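You operate a simulated robot arm through the tools that you are given. There is no shell and no other tool. Be economical: measure what you need, move in short steps, check, and stop when the job is done.

Carry out the task below with a simulated robot arm. There is one attempt and no reset: what you move stays moved.

## Task
Swap the clamped white pipe for the grey one and clamp it.
Fine: open the clamp first; stand the white pipe on the bench; the grey one goes all the way down in the clamp block.

The check looks at the end state, three seconds after you hand in, the way a careful person would. Anything else that was tipped, shoved, dropped, spilled or broken makes it a failure.

## Robot
A 7-joint arm with a two-finger parallel gripper, fixed in place. Base frame: the origin is at the foot of the arm, x ahead of it, y to its left, z up; the work surface is at about z = 0.8. Readings come in m, degrees, newtons and seconds.
With the tool pointing down near the work surface it reaches from about 0.24 to 0.68 m from the base axis. Its first joint turns from -66.0 to 66.0 degrees. Payload 2.4 kg.
The tool frame sits at the grasp point between the pads (the TCP): z along the fingers, y along the line on which they close. The tips reach 0.03 m beyond it. Largest opening 0.094 m; finger width 0.028, thickness 0.01; the body of the gripper, 0.05 by 0.096 m, starts 0.055 m behind the TCP.
Orientation is that of the tool frame in the base frame, as [roll, pitch, yaw] about the fixed x, y, z axes, in that order (R = Rz(yaw) Ry(pitch) Rx(roll)). With the fingers straight down and closing along the base's y, the tool's x points along the base's -x, its y along +y and its z along -z.

## Interface
- The arm moves only by the tool drive_tool. Its argument "motion" is a list of rows, each an object of numbers (a shift or turn left out is 0, a gripper value left out holds the last): "wx", "wy", "wz": the turn, a rotation vector about the tool's x, y, z in degrees; "tx", "ty", "tz": the shift along the tool's x, y, z in mm; "claw": the closure, from 0 (fully open) to 1 (shut). In form: [{"wx": .., "wy": .., "wz": .., "tx": .., "ty": .., "tz": .., "claw": ..}, ...]. A call has 1 to 8 rows; each row is the pose to reach, as a shift and turn from the pose commanded when the call began, along the tool's axes at that moment. Each row takes 0.2 s and may step no farther than 0.05 m and 8.6 degrees from the row before; otherwise, or with a gripper value out of range, the whole call is refused. A pose out of reach is approached as far as the arm can. The call stops where the force on the tool passes 70 N (or 10 N more than at its start, if that is more) or the arm is blocked; 0.2 s more then pass. The fingers move at their own pace (about 0.153 m/s each) and stop on an object; they squeeze with about 32 N. The grip force told is the motor's: it shows also when the fingers shut on nothing. Time passes only in rows, and 0.2 s behind the last, so rows that repeat a pose let the fingers close. The reply holds the time, the measured pose of the TCP, the force on the tool along the base axes, the opening and the grip force, in the units named above and with some noise.
- Cameras (640 x 400 px; columns grow to the right, rows downward): "scene" is fixed at [0.0344, 0.4662, 1.4523]; the picture's right is [-0.80, -0.60, 0.00], its down [-0.29, 0.39, -0.87] and it looks along [0.52, -0.70, -0.49] (base axes); focal length 355 px, centre (320, 200). "wrist" rides on the gripper at [0.076, 0.014, -0.102] in the tool frame; the picture's right is [-0.18, 0.98, 0.00], its down [-0.75, -0.14, -0.64] and it looks along [-0.63, -0.12, 0.77] (tool axes); focal length 243 px, centre (320, 200). There is no depth. A picture from a camera that has moved, and an enlarged one, comes with that camera's place and axes in the base frame and with its lens.
- snapshot(camera): a new picture of that camera. The clock stands still meanwhile.
- close_up(camera, box): a new picture of the part [left, top, right, bottom] of that camera's present view, enlarged. The clock stands still meanwhile.
- sign_off(): hands the job in; it is judged then, once.

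Go step by step. Nothing tells you positions but the pictures and the camera data: compare them with the known pose of the tool, close in by small moves and look again before you grip or let go. The budget is 120 turns and 64 pictures, counting those below and the enlarged ones. Unless the task says otherwise, let go and move clear before handing in, and close with one line.

The tools are called after "Emit:" by a JSON object that holds its "op" and its "data". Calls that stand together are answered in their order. drive_tool: Moves the arm, as the interface text tells. Its arguments: {"type":"object","properties":{"motion":{"type":"array","items":{"type":"object","properties":{"wx":{"type":"number"},"wy":{"type":"number"},"wz":{"type":"number"},"tx":{"type":"number"},"ty":{"type":"number"},"tz":{"type":"number"},"claw":{"type":"number"}}}}},"required":["motion"]} The other tools are called the same way: snapshot (camera) takes a picture; close_up (camera, box) takes an enlarged picture of a part of a camera's view; sign_off () hands the job in.

At the start:

```text
time_s: 0.0
ee_pos: [0.3584, 0.0607, 1.1389]
orientation: [-180.0, 0.0, 180.0]
contact_force: [0.1, -0.3, 0.4]
opening: 0.0938
gripper_force: 0.0
```

scene: 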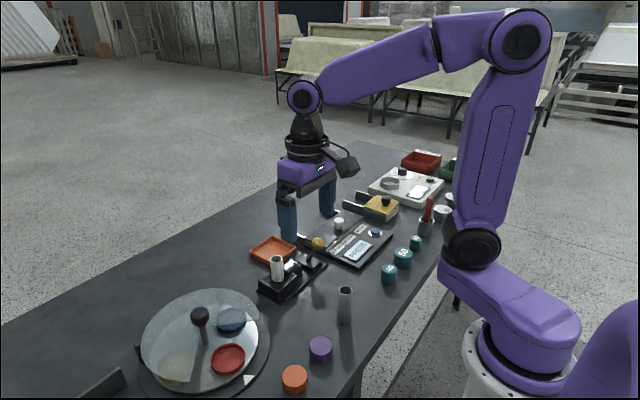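
wrist: 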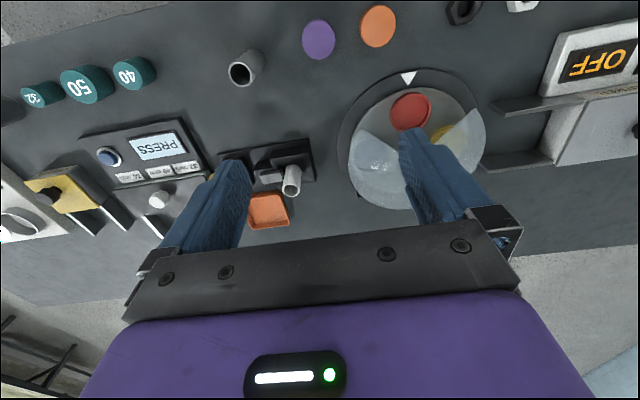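

I see the clamp block with the white pipe in the middle of the bench and the grey pipe standing nearer to the arm. I'll look at both enlarged first.

Emit:
{"op": "close_up", "data": {"camera": "scene", "box": [230, 210, 390, 340]}}

Emit:
{"op": "close_up", "data": {"camera": "wrist", "box": [200, 30, 340, 230]}}

```text
3.08 times, centred on (310, 275) of scene
camera zoom: at [0.0344, 0.4662, 1.4523], right [-0.8, -0.6, 0.0], down [-0.29, 0.39, -0.87], along [0.52, -0.7, -0.49], focal length 1093 px, centre (351, -31)
```

zoom: 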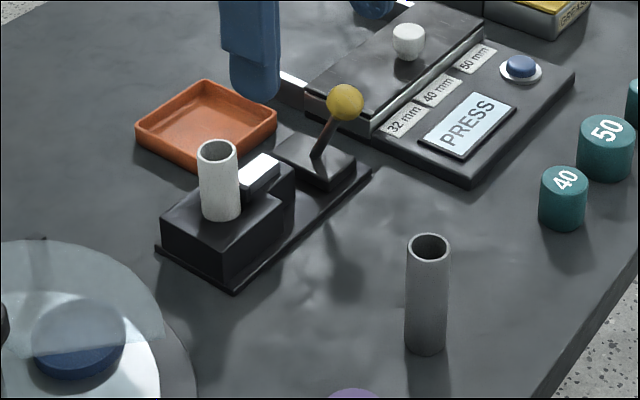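

```text
2.00 times, centred on (270, 130) of wrist
camera zoom: at [0.2838, 0.077, 1.2411], right [0.18, 0.98, 0.0], down [0.75, -0.14, 0.64], along [0.63, -0.12, -0.77], focal length 485 px, centre (420, 340)
```

zoom: 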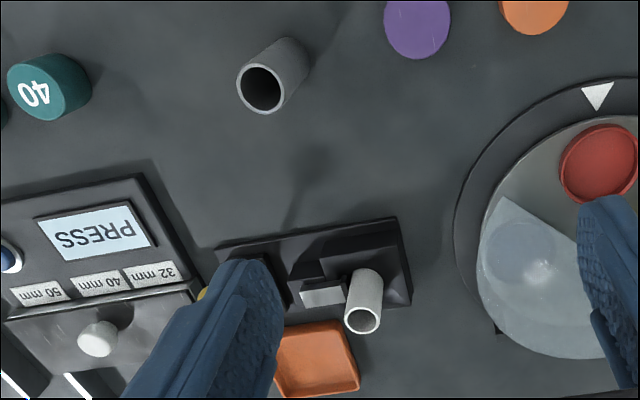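

Both pipes are about 32 mm across: grey is near (0.338, -0.035) with its top at 0.90, white near (0.53, -0.022) with its top at 0.90. Next I'll move the wrist camera to see the clamp's lever clearly.

Emit:
{"op": "drive_tool", "data": {"motion": [{"ty": -45, "tz": 20}, {"ty": -90, "tz": 40}, {"tx": 20, "ty": -110, "tz": 80}, {"tx": 20, "ty": -110, "tz": 80}]}}

Emit:
{"op": "snapshot", "data": {"camera": "wrist"}}

Emit:
{"op": "close_up", "data": {"camera": "scene", "box": [250, 220, 350, 310]}}

```text
time_s: 1.0
ee_pos: [0.3386, -0.0463, 1.0607]
orientation: [179.9, -0.1, -180.0]
contact_force: [-0.1, -0.8, -0.6]
opening: 0.094
gripper_force: 0.1
```

```text
59 pictures are left
camera wrist: at [0.2646, -0.0306, 1.1635], right [0.18, 0.98, 0.0], down [0.75, -0.14, 0.64], along [0.63, -0.12, -0.77], focal length 243 px, centre (320, 200)
```

wrist: 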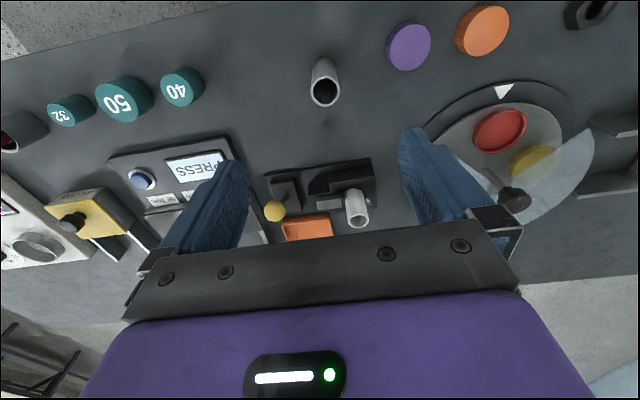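

```text
4.44 times, centred on (300, 265) of scene
camera zoom: at [0.0344, 0.4662, 1.4523], right [-0.8, -0.6, 0.0], down [-0.29, 0.39, -0.87], along [0.52, -0.7, -0.49], focal length 1579 px, centre (409, -89)
```

zoom: 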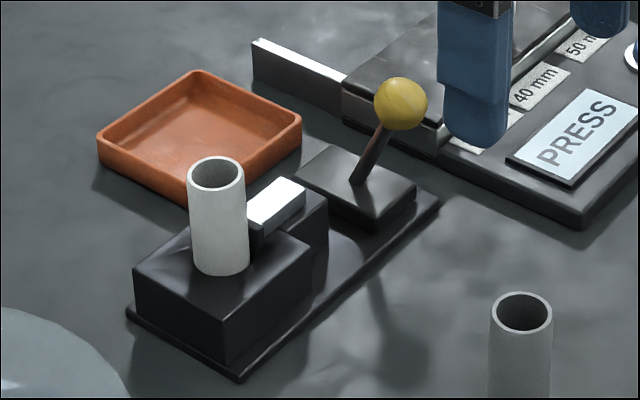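

The clamp rail runs along y (x 0.485–0.572, y -0.172 to 0.016). The knob is near (0.495, -0.145, 0.892), leaning toward the robot from the box. I'll zoom in to judge how the lever moves.

Emit:
{"op": "close_up", "data": {"camera": "wrist", "box": [250, 140, 390, 240]}}

Emit:
{"op": "close_up", "data": {"camera": "scene", "box": [285, 230, 335, 280]}}

```text
4.00 times, centred on (320, 190) of wrist
camera zoom: at [0.2646, -0.0306, 1.1635], right [0.18, 0.98, 0.0], down [0.75, -0.14, 0.64], along [0.63, -0.12, -0.77], focal length 970 px, centre (320, 240)
```

zoom: 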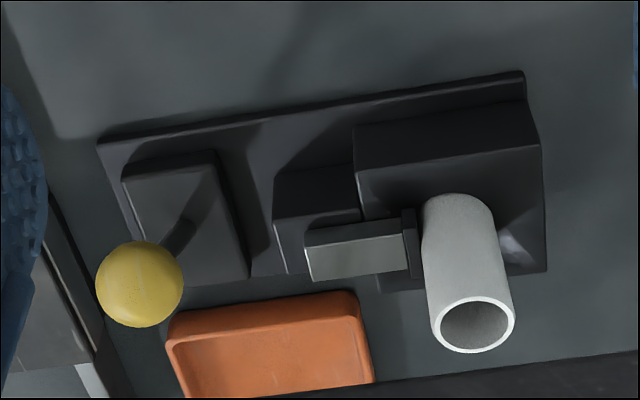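

```text
8.00 times, centred on (310, 255) of scene
camera zoom: at [0.0344, 0.4662, 1.4523], right [-0.8, -0.6, 0.0], down [-0.29, 0.39, -0.87], along [0.52, -0.7, -0.49], focal length 2842 px, centre (400, -240)
```

zoom: 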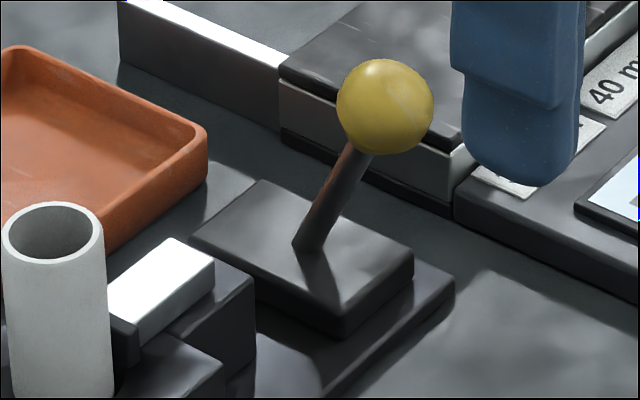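

The lever leans straight toward the robot (−x) from its box centre at about (0.529, −0.144), so I take it to tilt over toward +x to open. I'll close the fingers and come down on the robot side of the knob.

Emit:
{"op": "drive_tool", "data": {"motion": [{"tx": -30, "ty": -33, "claw": 1}, {"tx": -62, "ty": -66, "claw": 1}, {"tx": -98, "ty": -99, "claw": 1}, {"tx": -98, "ty": -99, "tz": 48, "claw": 1}, {"tx": -98, "ty": -99, "tz": 96, "claw": 1}, {"tx": -98, "ty": -99, "tz": 130, "claw": 1}, {"tx": -98, "ty": -99, "tz": 156, "claw": 1}, {"tx": -98, "ty": -99, "tz": 156, "claw": 1}]}}

Emit:
{"op": "close_up", "data": {"camera": "scene", "box": [250, 200, 370, 290]}}

Emit:
{"op": "snapshot", "data": {"camera": "wrist"}}

```text
time_s: 2.8
ee_pos: [0.4333, -0.1457, 0.9033]
orientation: [180.0, 0.0, -180.0]
contact_force: [0.7, 0.2, 0.0]
opening: 0.0
gripper_force: 31.9
```

```text
4.44 times, centred on (310, 245) of scene
camera zoom: at [0.0344, 0.4662, 1.4523], right [-0.8, -0.6, 0.0], down [-0.29, 0.39, -0.87], along [0.52, -0.7, -0.49], focal length 1579 px, centre (364, 0)
```

zoom: 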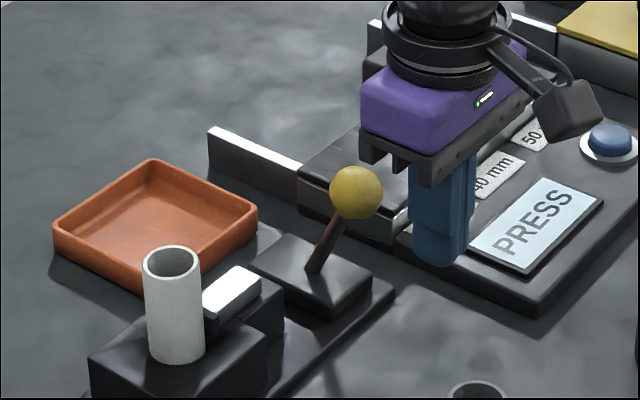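

```text
54 pictures are left
camera wrist: at [0.359, -0.1311, 1.0058], right [0.18, 0.98, 0.0], down [0.75, -0.14, 0.64], along [0.63, -0.12, -0.77], focal length 243 px, centre (320, 200)
```

wrist: 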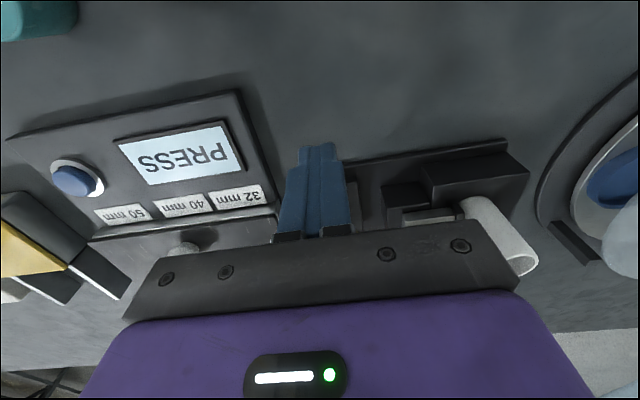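

The fingers are down beside the knob on the robot side, clear of the gauge. I'll push gently in +x.

Emit:
{"op": "drive_tool", "data": {"motion": [{"tx": -15}, {"tx": -30}, {"tx": -40}, {"tx": -50}, {"tx": -60}, {"tx": -60}]}}

Emit:
{"op": "close_up", "data": {"camera": "scene", "box": [250, 200, 370, 290]}}

```text
time_s: 4.2
ee_pos: [0.4965, -0.1458, 0.9026]
orientation: [180.0, -0.1, -179.9]
contact_force: [-0.4, -0.3, 0.5]
opening: 0.0001
gripper_force: 31.9
```

```text
4.44 times, centred on (310, 245) of scene
camera zoom: at [0.0344, 0.4662, 1.4523], right [-0.8, -0.6, 0.0], down [-0.29, 0.39, -0.87], along [0.52, -0.7, -0.49], focal length 1579 px, centre (364, 0)
```

zoom: 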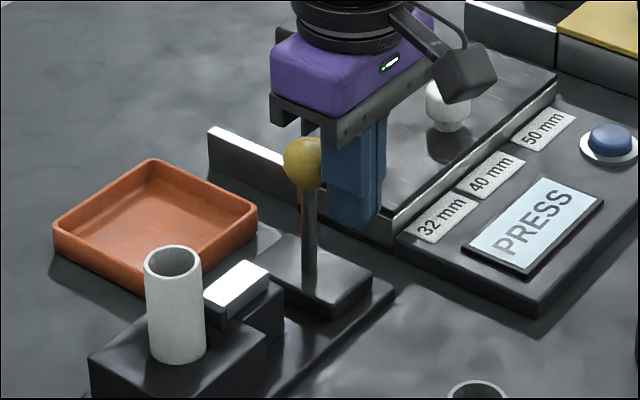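

The lever tilts and the jaw is starting to retract, so I'll keep pushing to the far stop.

Emit:
{"op": "drive_tool", "data": {"motion": [{"tx": -12}, {"tx": -24}, {"tx": -34, "tz": 4}, {"tx": -42, "tz": 7}, {"tx": -50, "tz": 10}, {"tx": -50, "tz": 10}]}}

Emit:
{"op": "close_up", "data": {"camera": "scene", "box": [250, 200, 370, 290]}}

```text
time_s: 5.4
ee_pos: [0.5341, -0.1502, 0.8955]
orientation: [179.6, -1.6, 179.9]
contact_force: [-16.0, 3.0, 24.1]
opening: 0.0
gripper_force: 31.8
stopped in row 5: the force on the tool passed its limit (the readings are from after the stop); the commanded pose is now the measured one
```

```text
4.44 times, centred on (310, 245) of scene
camera zoom: at [0.0335, 0.4664, 1.4522], right [-0.8, -0.6, 0.0], down [-0.29, 0.39, -0.87], along [0.52, -0.7, -0.49], focal length 1579 px, centre (364, 0)
```

zoom: 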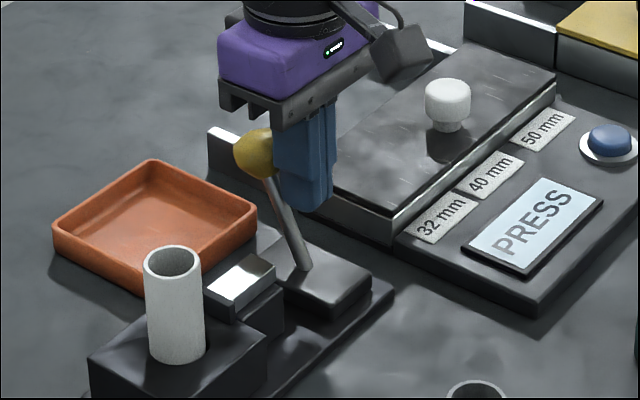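

The lever hit its far stop and the jaw is off the pipe. I'll back away, rise, and confirm it stays open.

Emit:
{"op": "drive_tool", "data": {"motion": [{"tx": 20}, {"tx": 50}, {"tx": 70, "tz": -40}, {"tx": 70, "tz": -85}, {"tx": 70, "tz": -125, "claw": 0}, {"tx": 70, "tz": -125}]}}

Emit:
{"op": "close_up", "data": {"camera": "scene", "box": [250, 200, 370, 310]}}

Emit:
{"op": "snapshot", "data": {"camera": "wrist"}}

```text
time_s: 6.8
ee_pos: [0.4708, -0.1525, 1.0214]
orientation: [179.8, -1.3, 179.7]
contact_force: [0.6, -0.2, 1.0]
opening: 0.094
gripper_force: 0.1
```

```text
3.64 times, centred on (310, 255) of scene
camera zoom: at [0.0344, 0.4662, 1.4523], right [-0.8, -0.6, 0.0], down [-0.29, 0.39, -0.87], along [0.52, -0.7, -0.49], focal length 1292 px, centre (356, 0)
```

zoom: 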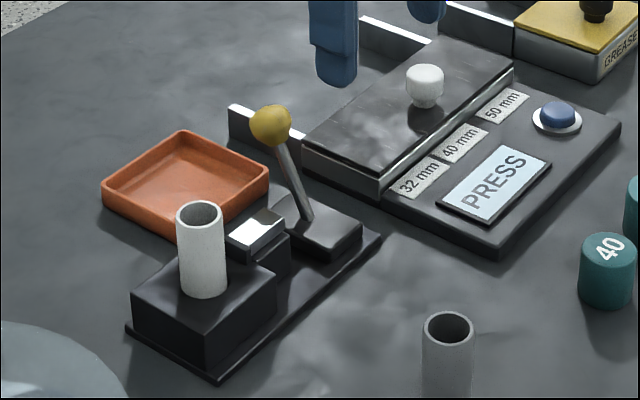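

```text
50 pictures are left
camera wrist: at [0.3978, -0.1367, 1.1254], right [0.19, 0.98, 0.0], down [0.77, -0.15, 0.62], along [0.61, -0.12, -0.78], focal length 243 px, centre (320, 200)
```

wrist: 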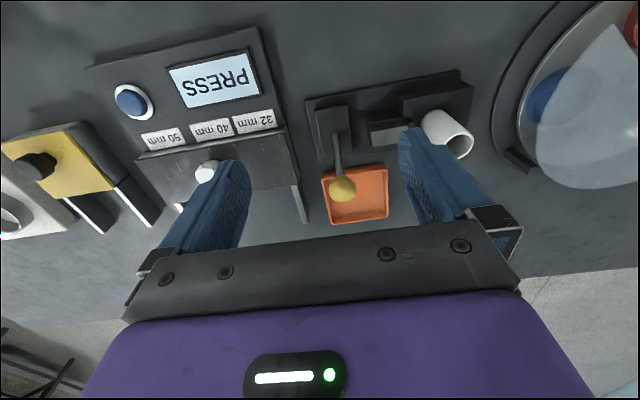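

The clamp stays open. Next I'll square the tool up and move above the white pipe (0.529, −0.022).

Emit:
{"op": "drive_tool", "data": {"motion": [{"wy": -1.3, "tx": -20, "ty": 40}, {"wy": -1.3, "tx": -40, "ty": 85}, {"wy": -1.3, "tx": -58, "ty": 130}, {"wy": -1.3, "tx": -58, "ty": 130}]}}

Emit:
{"op": "snapshot", "data": {"camera": "wrist"}}

Emit:
{"op": "close_up", "data": {"camera": "scene", "box": [230, 170, 370, 310]}}

```text
time_s: 7.8
ee_pos: [0.5292, -0.0203, 1.0215]
orientation: [179.8, 0.0, 179.7]
contact_force: [0.3, -0.4, -0.2]
opening: 0.0939
gripper_force: 0.1
```

```text
49 pictures are left
camera wrist: at [0.4546, -0.0049, 1.1234], right [0.19, 0.98, 0.0], down [0.75, -0.15, 0.64], along [0.63, -0.12, -0.77], focal length 243 px, centre (320, 200)
```

wrist: 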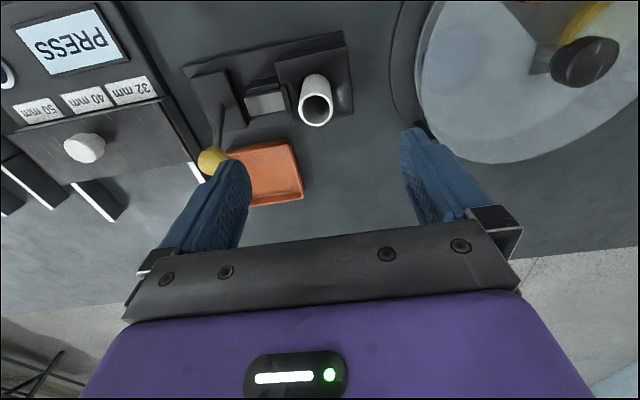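

```text
2.86 times, centred on (300, 240) of scene
camera zoom: at [0.0343, 0.4662, 1.4523], right [-0.8, -0.6, 0.0], down [-0.29, 0.39, -0.87], along [0.52, -0.7, -0.49], focal length 1015 px, centre (377, 86)
```

zoom: 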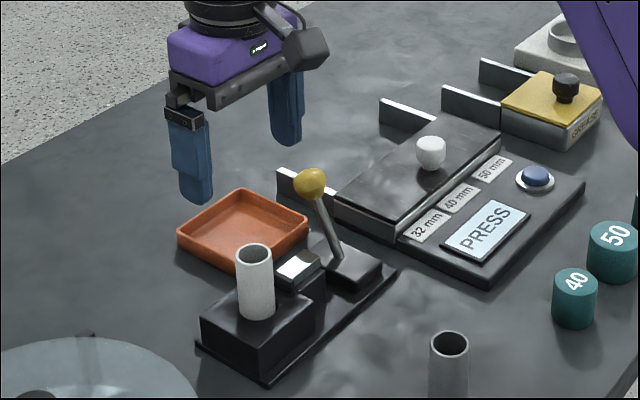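

The white pipe checks out at (0.530, −0.0214). I'll descend straight over it until the tips are just above the jaw, then look.

Emit:
{"op": "drive_tool", "data": {"motion": [{"ty": -1, "tz": 40}, {"ty": -1, "tz": 80}, {"ty": -1, "tz": 105}, {"ty": -1, "tz": 124}, {"ty": -1, "tz": 124}]}}

Emit:
{"op": "close_up", "data": {"camera": "scene", "box": [230, 210, 350, 310]}}

Emit:
{"op": "snapshot", "data": {"camera": "wrist"}}

```text
time_s: 9.0
ee_pos: [0.5305, -0.0204, 0.8965]
orientation: [179.8, 0.0, 179.9]
contact_force: [1.3, -0.5, 0.1]
opening: 0.094
gripper_force: 0.0
```

```text
4.00 times, centred on (290, 260) of scene
camera zoom: at [0.0344, 0.4662, 1.4523], right [-0.8, -0.6, 0.0], down [-0.29, 0.39, -0.87], along [0.52, -0.7, -0.49], focal length 1421 px, centre (440, -40)
```

zoom: 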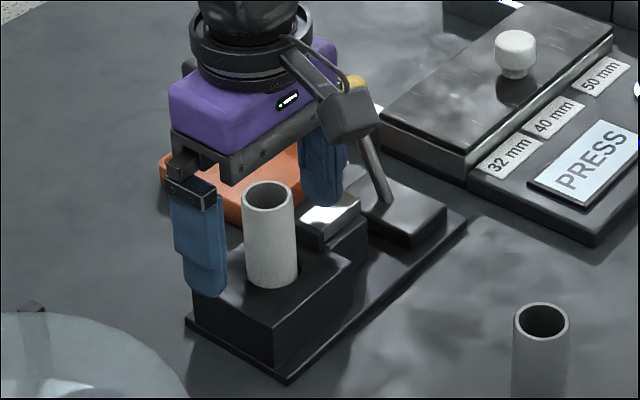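

```text
46 pictures are left
camera wrist: at [0.4547, -0.0054, 0.9991], right [0.19, 0.98, 0.0], down [0.75, -0.15, 0.64], along [0.63, -0.12, -0.77], focal length 243 px, centre (320, 200)
```

wrist: 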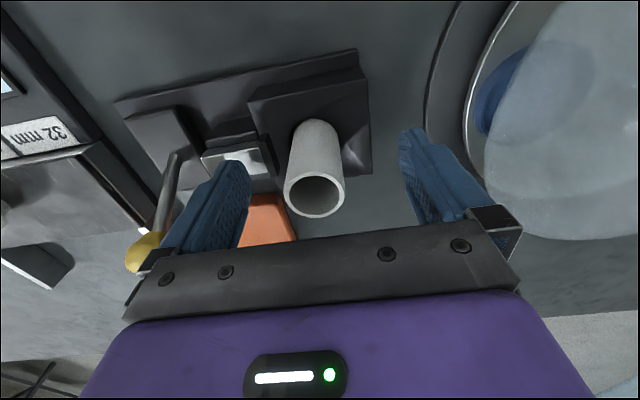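

The pipe sits between the fingers, within about 1 mm of centre. I'll close on it.

Emit:
{"op": "drive_tool", "data": {"motion": [{"ty": -1, "claw": 0.3}, {"ty": -1, "claw": 1}, {"ty": -1, "claw": 1}, {"ty": -1, "claw": 1}]}}

```text
time_s: 10.0
ee_pos: [0.529, -0.0221, 0.8961]
orientation: [179.7, 0.0, 179.9]
contact_force: [0.4, -8.1, 0.1]
opening: 0.031
gripper_force: 32.0
```

It's gripped (31 mm). I'll lift it slowly out of the block.

Emit:
{"op": "drive_tool", "data": {"motion": [{"tz": -12}, {"tz": -24}, {"tz": -40}, {"tz": -60}, {"tz": -90}, {"tz": -90}]}}

Emit:
{"op": "close_up", "data": {"camera": "scene", "box": [230, 170, 390, 310]}}

Emit:
{"op": "snapshot", "data": {"camera": "wrist"}}

```text
time_s: 11.4
ee_pos: [0.5309, -0.0213, 0.9877]
orientation: [179.7, -0.1, 179.8]
contact_force: [0.7, -0.3, -0.5]
opening: 0.031
gripper_force: 31.9
```

```text
2.86 times, centred on (310, 240) of scene
camera zoom: at [0.0344, 0.4662, 1.4523], right [-0.8, -0.6, 0.0], down [-0.29, 0.39, -0.87], along [0.52, -0.7, -0.49], focal length 1015 px, centre (349, 86)
```

zoom: 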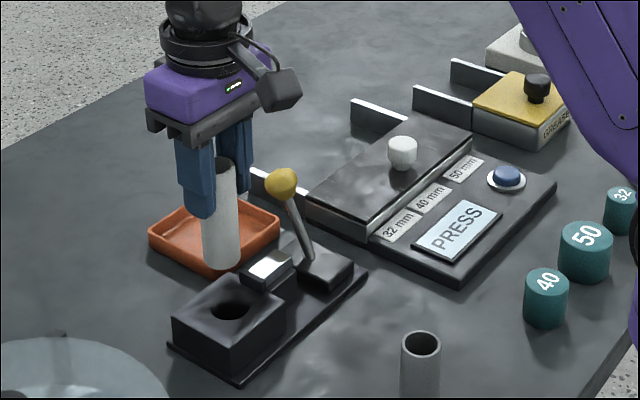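

```text
44 pictures are left
camera wrist: at [0.4553, -0.0063, 1.0904], right [0.19, 0.98, 0.0], down [0.75, -0.15, 0.64], along [0.63, -0.12, -0.77], focal length 243 px, centre (320, 200)
```

wrist: 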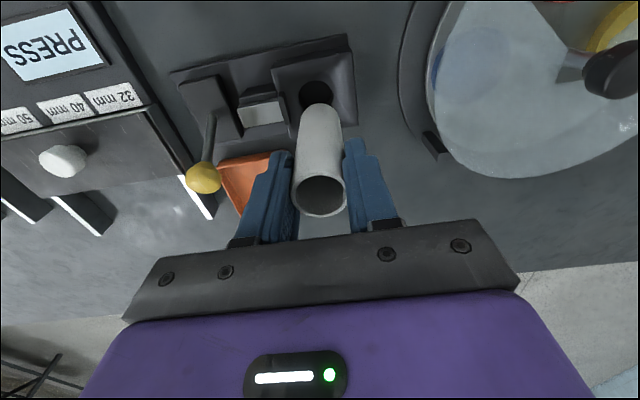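

The white pipe is out, with the block hole at about (0.530, −0.022). I'll carry it to clear bench at (0.42, −0.08) and lower it near the surface.

Emit:
{"op": "drive_tool", "data": {"motion": [{"tx": 30, "tz": -10}, {"tx": 70, "ty": -20, "tz": -10}, {"tx": 111, "ty": -40, "tz": -10}, {"tx": 111, "ty": -59, "tz": 20}, {"tx": 111, "ty": -59, "tz": 55}, {"tx": 111, "ty": -59, "tz": 78}, {"tx": 111, "ty": -59, "tz": 78}]}}

Emit:
{"op": "close_up", "data": {"camera": "scene", "box": [250, 210, 390, 340]}}

```text
time_s: 13.0
ee_pos: [0.4165, -0.0812, 0.9093]
orientation: [179.8, 0.0, 179.8]
contact_force: [-0.6, -0.8, -0.3]
opening: 0.0306
gripper_force: 32.2
```

```text
3.08 times, centred on (320, 275) of scene
camera zoom: at [0.0344, 0.4662, 1.4523], right [-0.8, -0.6, 0.0], down [-0.29, 0.39, -0.87], along [0.52, -0.7, -0.49], focal length 1093 px, centre (320, -31)
```

zoom: 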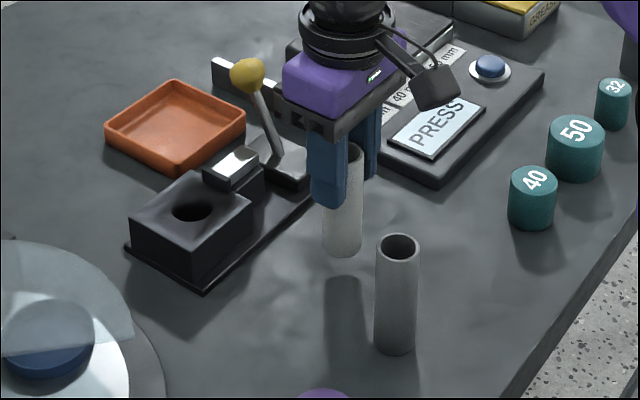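

The pipe hangs just above clear bench. I'll lower in small steps until it touches.

Emit:
{"op": "drive_tool", "data": {"motion": [{"tz": 4}, {"tz": 8}, {"tz": 11}, {"tz": 13}, {"tz": 13}]}}

```text
time_s: 14.2
ee_pos: [0.4187, -0.0804, 0.8952]
orientation: [179.8, 0.1, 179.8]
contact_force: [0.6, 0.7, -0.1]
opening: 0.0308
gripper_force: 31.6
```

Emit:
{"op": "drive_tool", "data": {"motion": [{"tz": 1}, {"tz": 2}, {"tz": 3}, {"tz": 4}, {"tz": 4}]}}

Emit:
{"op": "close_up", "data": {"camera": "scene", "box": [300, 230, 360, 300]}}

```text
time_s: 15.4
ee_pos: [0.418, -0.0799, 0.8897]
orientation: [179.9, 0.0, 179.7]
contact_force: [0.1, -0.4, 0.2]
opening: 0.0307
gripper_force: 32.4
```

```text
5.71 times, centred on (330, 265) of scene
camera zoom: at [0.0344, 0.4662, 1.4523], right [-0.8, -0.6, 0.0], down [-0.29, 0.39, -0.87], along [0.52, -0.7, -0.49], focal length 2030 px, centre (263, -171)
```

zoom: 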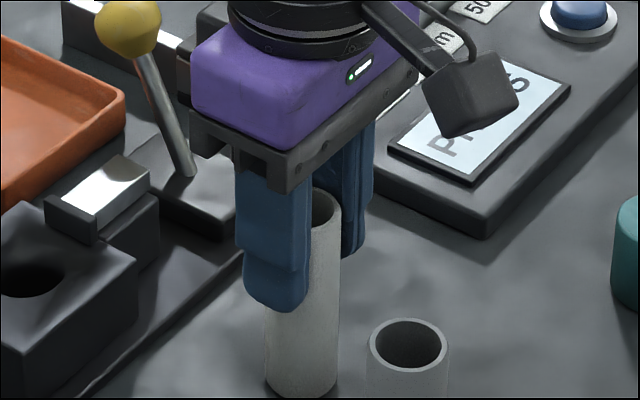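

There's no contact yet, so I'll continue in small steps.

Emit:
{"op": "drive_tool", "data": {"motion": [{"tz": 1}, {"tz": 2}, {"tz": 3}, {"tz": 4}, {"tz": 4}]}}

Emit:
{"op": "close_up", "data": {"camera": "scene", "box": [300, 250, 360, 310]}}

```text
time_s: 16.6
ee_pos: [0.4194, -0.081, 0.886]
orientation: [179.9, 0.1, 179.9]
contact_force: [-0.3, 3.4, 22.9]
opening: 0.031
gripper_force: 31.5
```

```text
6.67 times, centred on (330, 280) of scene
camera zoom: at [0.034, 0.4663, 1.4522], right [-0.8, -0.6, 0.0], down [-0.29, 0.39, -0.87], along [0.52, -0.7, -0.49], focal length 2369 px, centre (253, -333)
```

zoom: 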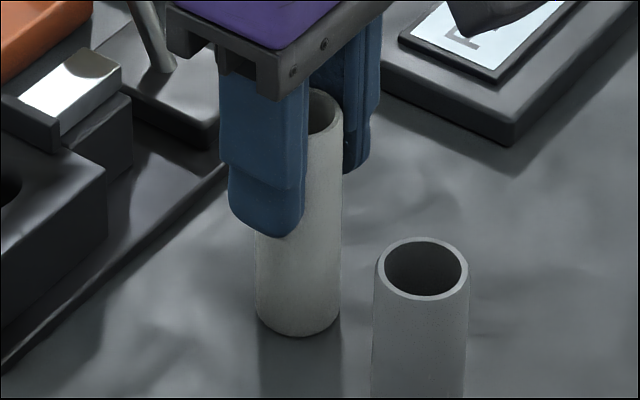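

The pipe is on the bench (23 N contact). I'll ease the pressure, open, and rise clear.

Emit:
{"op": "drive_tool", "data": {"motion": [{"tz": -1}, {"tz": -1, "claw": 0.5}, {"tz": -1, "claw": 0.0}, {"tz": -1, "claw": 0.0}, {"tz": -30, "claw": 0.0}, {"tz": -70, "claw": 0}, {"tz": -115, "claw": 0}, {"tz": -115, "claw": 0}]}}

Emit:
{"op": "close_up", "data": {"camera": "scene", "box": [250, 210, 390, 340]}}

```text
time_s: 18.4
ee_pos: [0.4168, -0.0797, 1.0008]
orientation: [179.7, -0.1, 179.7]
contact_force: [0.9, -0.5, 0.2]
opening: 0.0937
gripper_force: 0.0
```

```text
3.08 times, centred on (320, 275) of scene
camera zoom: at [0.0344, 0.4662, 1.4523], right [-0.8, -0.6, 0.0], down [-0.29, 0.39, -0.87], along [0.52, -0.7, -0.49], focal length 1093 px, centre (320, -31)
```

zoom: 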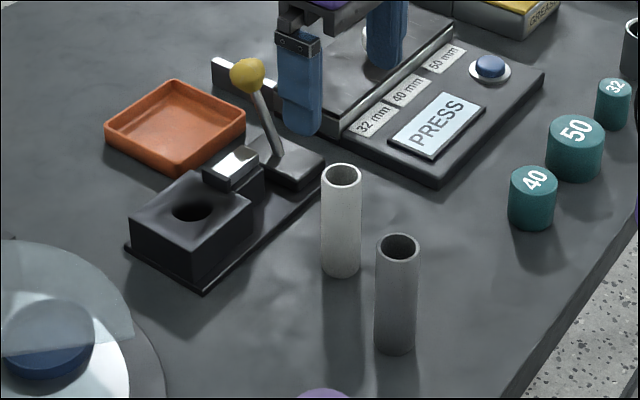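

The white pipe stands on the bench. Next I'll go above the grey pipe.

Emit:
{"op": "drive_tool", "data": {"motion": [{"tx": 40, "ty": 20}, {"tx": 79, "ty": 45}, {"tx": 79, "ty": 45}]}}

Emit:
{"op": "snapshot", "data": {"camera": "wrist"}}

Emit:
{"op": "close_up", "data": {"camera": "scene", "box": [290, 230, 390, 340]}}

```text
time_s: 19.2
ee_pos: [0.3375, -0.0352, 1.0009]
orientation: [179.8, 0.0, 179.8]
contact_force: [-0.1, 0.2, 0.0]
opening: 0.0941
gripper_force: 0.0
```

```text
39 pictures are left
camera wrist: at [0.2624, -0.0198, 1.104], right [0.19, 0.98, 0.0], down [0.75, -0.15, 0.64], along [0.63, -0.12, -0.77], focal length 243 px, centre (320, 200)
```

wrist: 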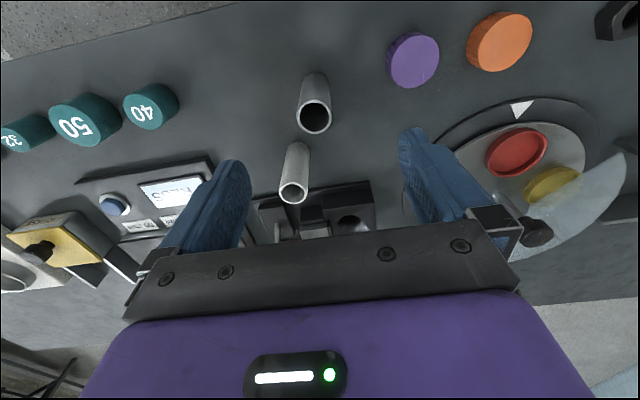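

```text
3.64 times, centred on (340, 285) of scene
camera zoom: at [0.0343, 0.4662, 1.4523], right [-0.8, -0.6, 0.0], down [-0.29, 0.39, -0.87], along [0.52, -0.7, -0.49], focal length 1292 px, centre (247, -109)
```

zoom: 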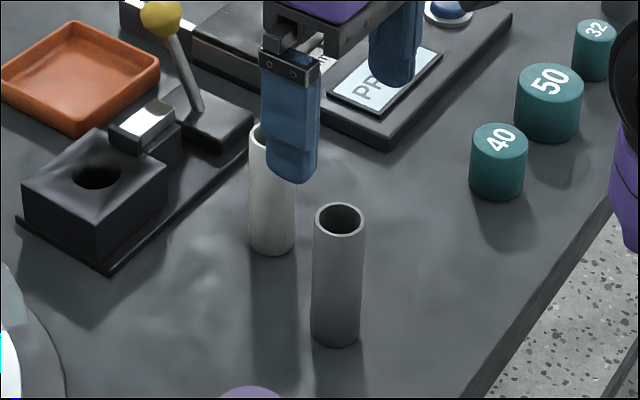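

The grey pipe refines to (0.340, −0.039) with its top near 0.895. I'll descend over it to the same grip height relative to the bench as the white.

Emit:
{"op": "drive_tool", "data": {"motion": [{"tx": -3, "ty": -3, "tz": 40}, {"tx": -3, "ty": -3, "tz": 80}, {"tx": -3, "ty": -3, "tz": 100}, {"tx": -3, "ty": -3, "tz": 114}, {"tx": -3, "ty": -3, "tz": 114}]}}

Emit:
{"op": "snapshot", "data": {"camera": "wrist"}}

```text
time_s: 20.4
ee_pos: [0.3424, -0.039, 0.8861]
orientation: [179.8, 0.0, 179.8]
contact_force: [0.1, 0.1, 0.3]
opening: 0.094
gripper_force: 0.0
```

```text
37 pictures are left
camera wrist: at [0.2668, -0.0239, 0.9897], right [0.19, 0.98, 0.0], down [0.75, -0.15, 0.64], along [0.63, -0.12, -0.77], focal length 243 px, centre (320, 200)
```

wrist: 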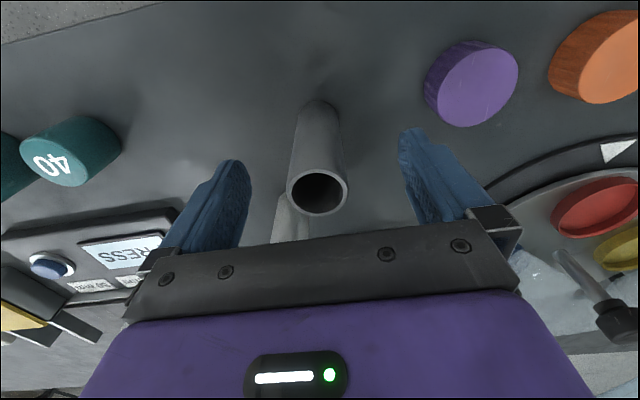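

The grey pipe sits in the fingers almost exactly as the white did. I'll grip it.

Emit:
{"op": "drive_tool", "data": {"motion": [{"claw": 0.3}, {"claw": 1}, {"claw": 1}, {"claw": 1}]}}

Emit:
{"op": "close_up", "data": {"camera": "wrist", "box": [240, 90, 400, 250]}}

```text
time_s: 21.4
ee_pos: [0.3418, -0.0381, 0.8865]
orientation: [179.8, -0.1, 179.8]
contact_force: [-0.1, 0.9, 0.7]
opening: 0.0311
gripper_force: 31.7
```

```text
2.50 times, centred on (320, 170) of wrist
camera zoom: at [0.2667, -0.0239, 0.99], right [0.19, 0.98, 0.0], down [0.75, -0.15, 0.64], along [0.63, -0.12, -0.77], focal length 606 px, centre (320, 275)
```

zoom: 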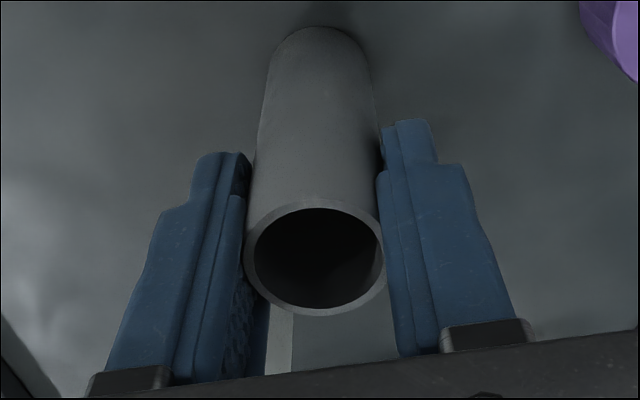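

It's gripped, with nearly the same in-hand position as the white. I'll lift high and carry it above the block hole.

Emit:
{"op": "drive_tool", "data": {"motion": [{"tz": -40}, {"tz": -80}, {"tz": -120}, {"tx": -45, "ty": 4, "tz": -120}, {"tx": -90, "ty": 8, "tz": -120}, {"tx": -135, "ty": 12, "tz": -120}, {"tx": -175, "ty": 16, "tz": -120}, {"tx": -188, "ty": 16, "tz": -120}]}}

Emit:
{"op": "drive_tool", "data": {"motion": [{"tz": 25}, {"tz": 45}, {"tz": 45}]}}

Emit:
{"op": "snapshot", "data": {"camera": "wrist"}}

Emit:
{"op": "close_up", "data": {"camera": "scene", "box": [230, 200, 350, 310]}}

```text
time_s: 23.2
ee_pos: [0.531, -0.0224, 1.0078]
orientation: [179.8, -0.1, 179.9]
contact_force: [-1.0, 0.7, -0.4]
opening: 0.0309
gripper_force: 32.3
```

```text
time_s: 24.0
ee_pos: [0.5289, -0.0231, 0.9626]
orientation: [179.7, 0.0, 179.8]
contact_force: [-0.7, -0.2, -0.3]
opening: 0.031
gripper_force: 32.2
```

```text
35 pictures are left
camera wrist: at [0.4538, -0.0081, 1.0649], right [0.19, 0.98, 0.0], down [0.75, -0.15, 0.64], along [0.63, -0.12, -0.77], focal length 243 px, centre (320, 200)
```

wrist: 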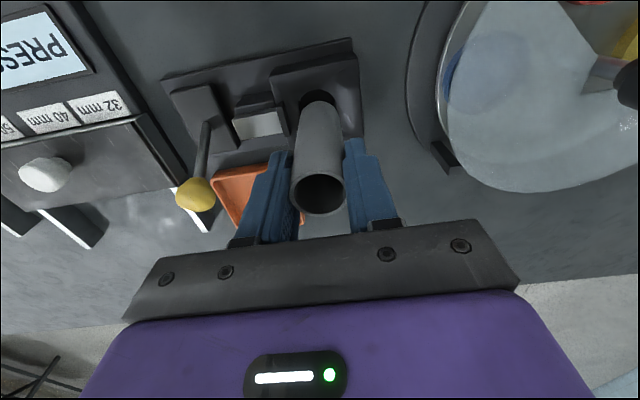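

```text
3.64 times, centred on (290, 255) of scene
camera zoom: at [0.0344, 0.4662, 1.4523], right [-0.8, -0.6, 0.0], down [-0.29, 0.39, -0.87], along [0.52, -0.7, -0.49], focal length 1292 px, centre (429, 0)
```

zoom: 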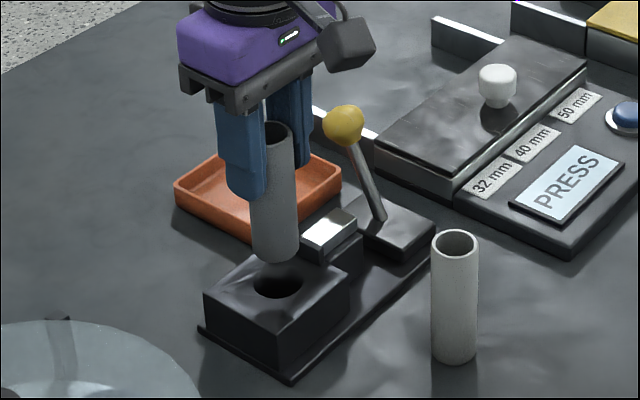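

The pipe is above the hole and lines up in the scene view. I'll lower to just over the block and check closely.

Emit:
{"op": "drive_tool", "data": {"motion": [{"tz": 15}, {"tz": 28}, {"tz": 28}]}}

Emit:
{"op": "close_up", "data": {"camera": "wrist", "box": [270, 70, 370, 150]}}

Emit:
{"op": "close_up", "data": {"camera": "scene", "box": [275, 250, 325, 300]}}

```text
time_s: 24.8
ee_pos: [0.5283, -0.0214, 0.9355]
orientation: [179.8, 0.0, 179.7]
contact_force: [-0.5, 0.4, -1.6]
opening: 0.0309
gripper_force: 31.4
```

```text
5.00 times, centred on (320, 110) of wrist
camera zoom: at [0.4536, -0.0069, 1.0381], right [0.19, 0.98, 0.0], down [0.75, -0.15, 0.64], along [0.63, -0.12, -0.77], focal length 1213 px, centre (320, 650)
```

zoom: 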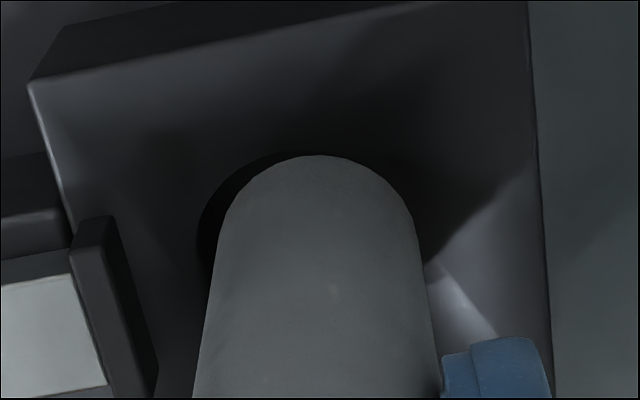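

```text
8.00 times, centred on (300, 275) of scene
camera zoom: at [0.0344, 0.4662, 1.4523], right [-0.8, -0.6, 0.0], down [-0.29, 0.39, -0.87], along [0.52, -0.7, -0.49], focal length 2842 px, centre (480, -400)
```

zoom: 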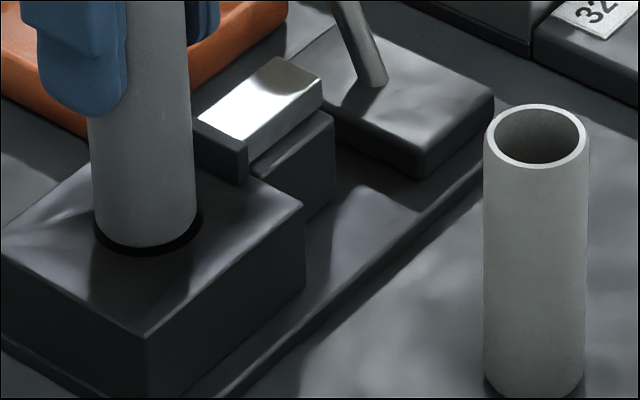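

The hole is about 1.5 mm further toward −y than the pipe. I'll correct that and lower in gently.

Emit:
{"op": "drive_tool", "data": {"motion": [{"tx": 0.3, "ty": -1.5}, {"tx": 0.3, "ty": -1.5, "tz": 5}, {"tx": 0.3, "ty": -1.5, "tz": 9}, {"tx": 0.3, "ty": -1.5, "tz": 13}, {"tx": 0.3, "ty": -1.5, "tz": 16}, {"tx": 0.3, "ty": -1.5, "tz": 16}]}}

Emit:
{"op": "close_up", "data": {"camera": "scene", "box": [275, 250, 325, 300]}}

```text
time_s: 26.2
ee_pos: [0.5295, -0.0242, 0.9184]
orientation: [179.9, 0.1, 179.8]
contact_force: [1.3, 0.2, -0.4]
opening: 0.031
gripper_force: 32.4
```

```text
8.00 times, centred on (300, 275) of scene
camera zoom: at [0.0344, 0.4662, 1.4523], right [-0.8, -0.6, 0.0], down [-0.29, 0.39, -0.87], along [0.52, -0.7, -0.49], focal length 2842 px, centre (480, -400)
```

zoom: 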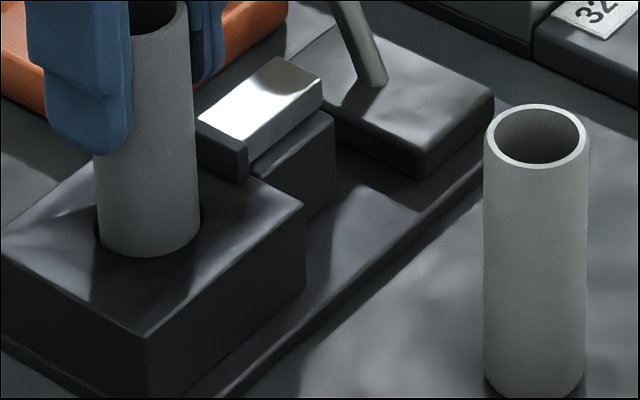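

It entered freely. I'll lower to the bottom until it touches the floor.

Emit:
{"op": "drive_tool", "data": {"motion": [{"tz": 6}, {"tz": 12}, {"tz": 17}, {"tz": 20}, {"tz": 22}, {"tz": 23}, {"tz": 23}]}}

```text
time_s: 27.8
ee_pos: [0.5305, -0.0235, 0.8957]
orientation: [179.8, 0.0, 179.8]
contact_force: [0.2, 0.4, -0.6]
opening: 0.0308
gripper_force: 31.9
```

Emit:
{"op": "drive_tool", "data": {"motion": [{"tz": 1}, {"tz": 2}, {"tz": 3}, {"tz": 3}]}}

Emit:
{"op": "close_up", "data": {"camera": "scene", "box": [260, 230, 320, 290]}}

```text
time_s: 28.8
ee_pos: [0.5309, -0.0236, 0.8939]
orientation: [179.8, 0.0, 179.7]
contact_force: [-2.6, 1.0, 23.8]
opening: 0.0308
gripper_force: 31.8
```

```text
6.67 times, centred on (290, 260) of scene
camera zoom: at [0.0339, 0.4662, 1.4523], right [-0.8, -0.6, 0.0], down [-0.29, 0.39, -0.87], along [0.52, -0.7, -0.49], focal length 2369 px, centre (520, -200)
```

zoom: 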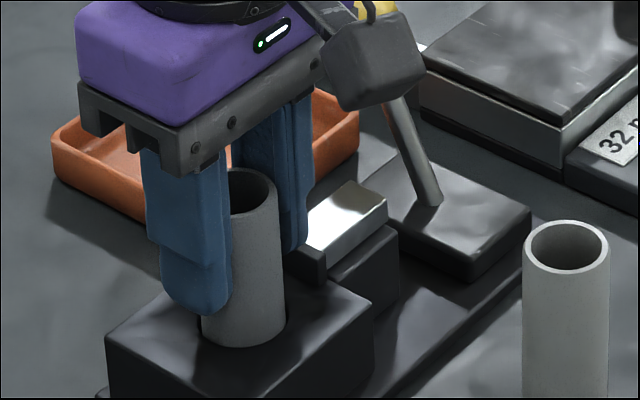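

It's on the hole floor (24 N). I'll release, rise, and check the seating.

Emit:
{"op": "drive_tool", "data": {"motion": [{"tz": -1}, {"tz": -1, "claw": 0.5}, {"tz": -1, "claw": 0.0}, {"tz": -1, "claw": 0.0}, {"tz": -30, "claw": 0.0}, {"tz": -70, "claw": 0}, {"tz": -115, "claw": 0}, {"tz": -115, "claw": 0}]}}

Emit:
{"op": "close_up", "data": {"camera": "scene", "box": [240, 220, 360, 310]}}

Emit:
{"op": "snapshot", "data": {"camera": "wrist"}}

```text
time_s: 30.6
ee_pos: [0.5305, -0.0269, 1.009]
orientation: [179.8, 0.0, 179.8]
contact_force: [0.0, -0.2, -1.3]
opening: 0.0939
gripper_force: 0.0
```

```text
4.44 times, centred on (300, 265) of scene
camera zoom: at [0.0344, 0.4662, 1.4523], right [-0.8, -0.6, 0.0], down [-0.29, 0.39, -0.87], along [0.52, -0.7, -0.49], focal length 1579 px, centre (409, -89)
```

zoom: 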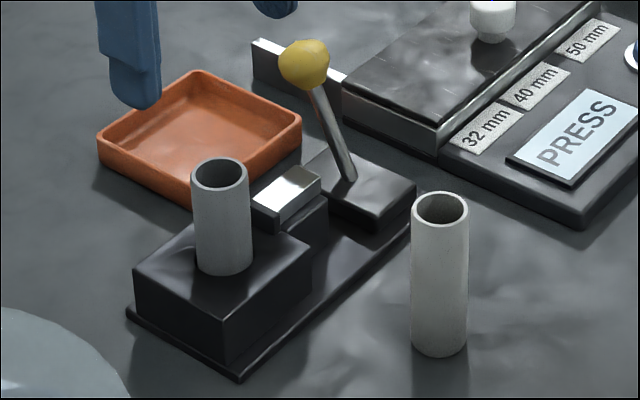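

```text
28 pictures are left
camera wrist: at [0.456, -0.0108, 1.1114], right [0.19, 0.98, 0.0], down [0.75, -0.15, 0.64], along [0.63, -0.12, -0.77], focal length 243 px, centre (320, 200)
```

wrist: 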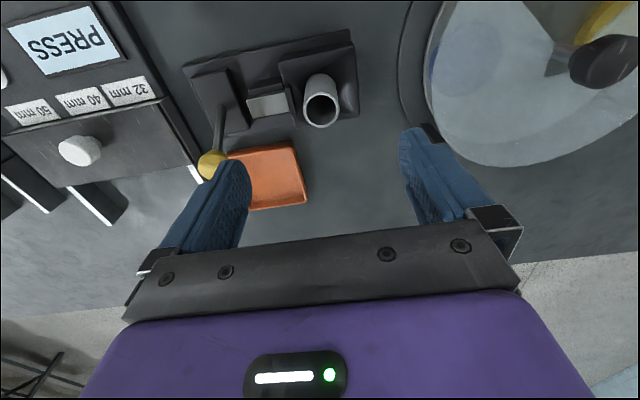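

The grey pipe is seated at the same height as the white was. Next I'll take closed fingers to the far side of the knob to push it back to the clamped position.

Emit:
{"op": "drive_tool", "data": {"motion": [{"tx": -25, "ty": -40, "claw": 1}, {"tx": -55, "ty": -80, "claw": 1}, {"tx": -92, "ty": -100, "claw": 1}, {"tx": -92, "ty": -120, "claw": 1}, {"tx": -92, "ty": -120, "tz": 45, "claw": 1}, {"tx": -92, "ty": -120, "tz": 85, "claw": 1}, {"tx": -92, "ty": -120, "tz": 111, "claw": 1}, {"tx": -92, "ty": -120, "tz": 111, "claw": 1}]}}

Emit:
{"op": "close_up", "data": {"camera": "scene", "box": [240, 180, 360, 280]}}

Emit:
{"op": "snapshot", "data": {"camera": "wrist"}}

```text
time_s: 32.4
ee_pos: [0.6217, -0.1441, 0.8975]
orientation: [179.8, 0.0, 179.8]
contact_force: [-0.4, -0.5, 0.2]
opening: 0.0
gripper_force: 32.9
```

```text
4.00 times, centred on (300, 230) of scene
camera zoom: at [0.0344, 0.4662, 1.4523], right [-0.8, -0.6, 0.0], down [-0.29, 0.39, -0.87], along [0.52, -0.7, -0.49], focal length 1421 px, centre (400, 80)
```

zoom: 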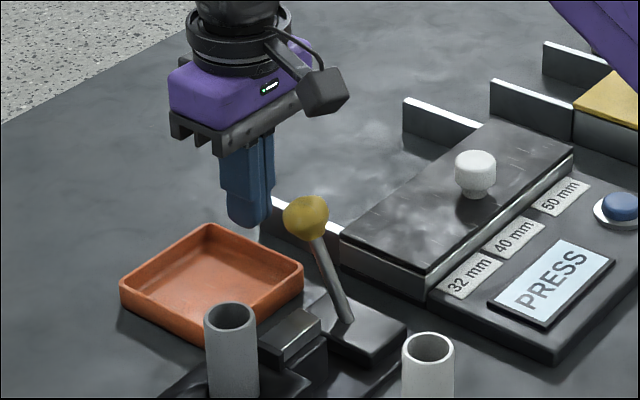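

```text
26 pictures are left
camera wrist: at [0.5464, -0.1297, 0.9998], right [0.19, 0.98, 0.0], down [0.75, -0.15, 0.64], along [0.63, -0.12, -0.77], focal length 243 px, centre (320, 200)
```

wrist: 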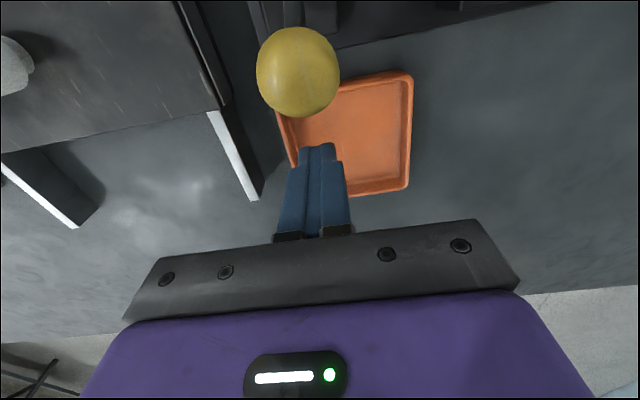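

The fingers are on the far side of the knob and aligned in y. I'll push toward −x.

Emit:
{"op": "drive_tool", "data": {"motion": [{"tx": 20}, {"tx": 40}, {"tx": 55}, {"tx": 68}, {"tx": 78}, {"tx": 86}, {"tx": 92}, {"tx": 92}]}}

Emit:
{"op": "close_up", "data": {"camera": "scene", "box": [250, 200, 370, 300]}}

```text
time_s: 34.2
ee_pos: [0.5306, -0.1456, 0.8961]
orientation: [179.8, 0.0, 179.8]
contact_force: [0.3, 0.4, 0.1]
opening: 0.0
gripper_force: 32.2
```

```text
4.00 times, centred on (310, 250) of scene
camera zoom: at [0.0344, 0.4662, 1.4523], right [-0.8, -0.6, 0.0], down [-0.29, 0.39, -0.87], along [0.52, -0.7, -0.49], focal length 1421 px, centre (360, 0)
```

zoom: 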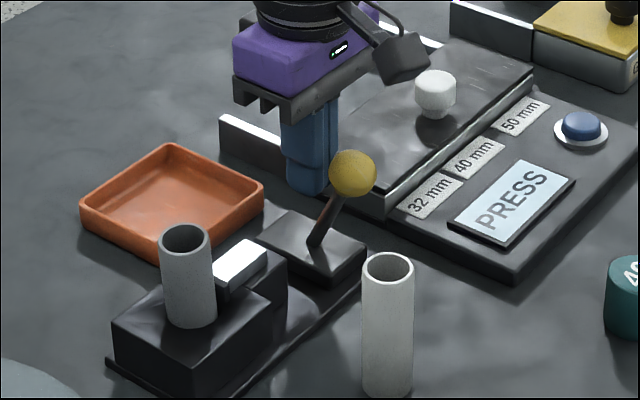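

The lever is nearly back and the jaw is on the pipe. I'll push on to the stop.

Emit:
{"op": "drive_tool", "data": {"motion": [{"tx": 3}, {"tx": 6}, {"tx": 9}, {"tx": 12}, {"tx": 15}, {"tx": 15}]}}

Emit:
{"op": "close_up", "data": {"camera": "scene", "box": [250, 200, 370, 300]}}

```text
time_s: 35.6
ee_pos: [0.5236, -0.1445, 0.8992]
orientation: [-179.8, 1.6, 179.9]
contact_force: [40.2, 11.4, 10.6]
opening: 0.0001
gripper_force: 32.1
```

```text
4.00 times, centred on (310, 250) of scene
camera zoom: at [0.0352, 0.4665, 1.4521], right [-0.8, -0.6, 0.0], down [-0.29, 0.39, -0.87], along [0.52, -0.7, -0.49], focal length 1421 px, centre (360, 0)
```

zoom: 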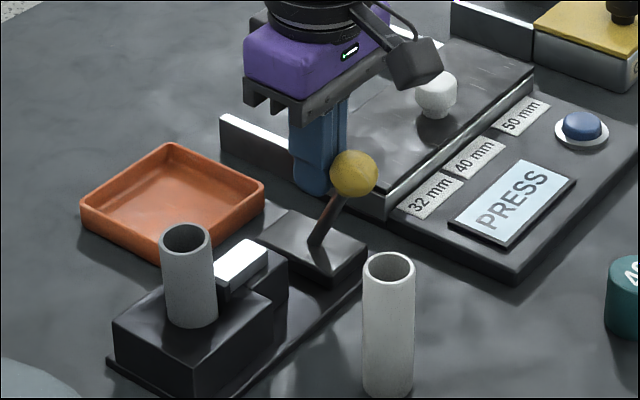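

The lever is at its stop (40 N, no further movement). I'll back off in +x and rise clear.

Emit:
{"op": "drive_tool", "data": {"motion": [{"tx": -10}, {"tx": -40}, {"tx": -60}, {"tx": -60, "tz": -45}, {"tx": -60, "tz": -90}, {"tx": -60, "tz": -130}, {"tx": -60, "tz": -160}, {"tx": -60, "tz": -160}]}}

Emit:
{"op": "close_up", "data": {"camera": "scene", "box": [250, 210, 370, 310]}}

Emit:
{"op": "snapshot", "data": {"camera": "scene"}}

```text
time_s: 37.4
ee_pos: [0.5732, -0.1444, 1.0558]
orientation: [179.8, 0.0, 179.8]
contact_force: [-0.2, -0.8, 0.1]
opening: 0.0
gripper_force: 31.7
```

```text
4.00 times, centred on (310, 260) of scene
camera zoom: at [0.0344, 0.4662, 1.4523], right [-0.8, -0.6, 0.0], down [-0.29, 0.39, -0.87], along [0.52, -0.7, -0.49], focal length 1421 px, centre (360, -40)
```

zoom: 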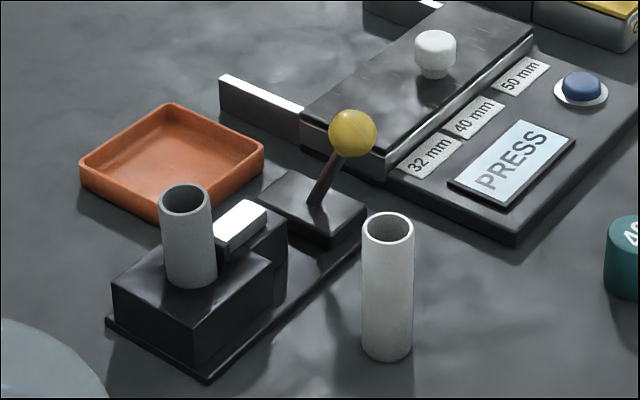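

```text
22 pictures are left
```

scene: 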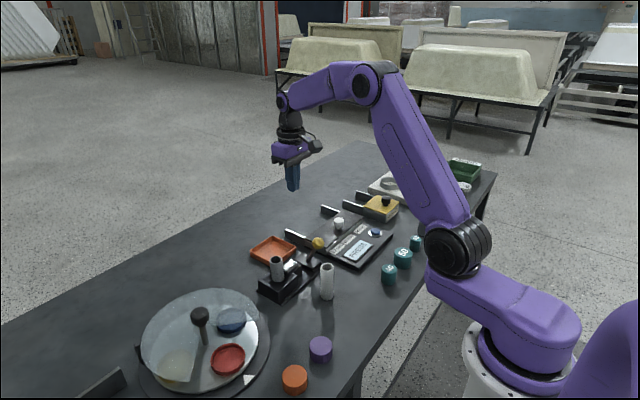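

The grey pipe is seated with the lever back exactly where it began, the white pipe stands on the bench, and nothing else has moved. I'm handing in.

Emit:
{"op": "sign_off", "data": {}}

```text
The job is handed in.
```

The grey pipe is all the way down in the block and clamped, the white pipe is standing on the bench, and the arm is clear.
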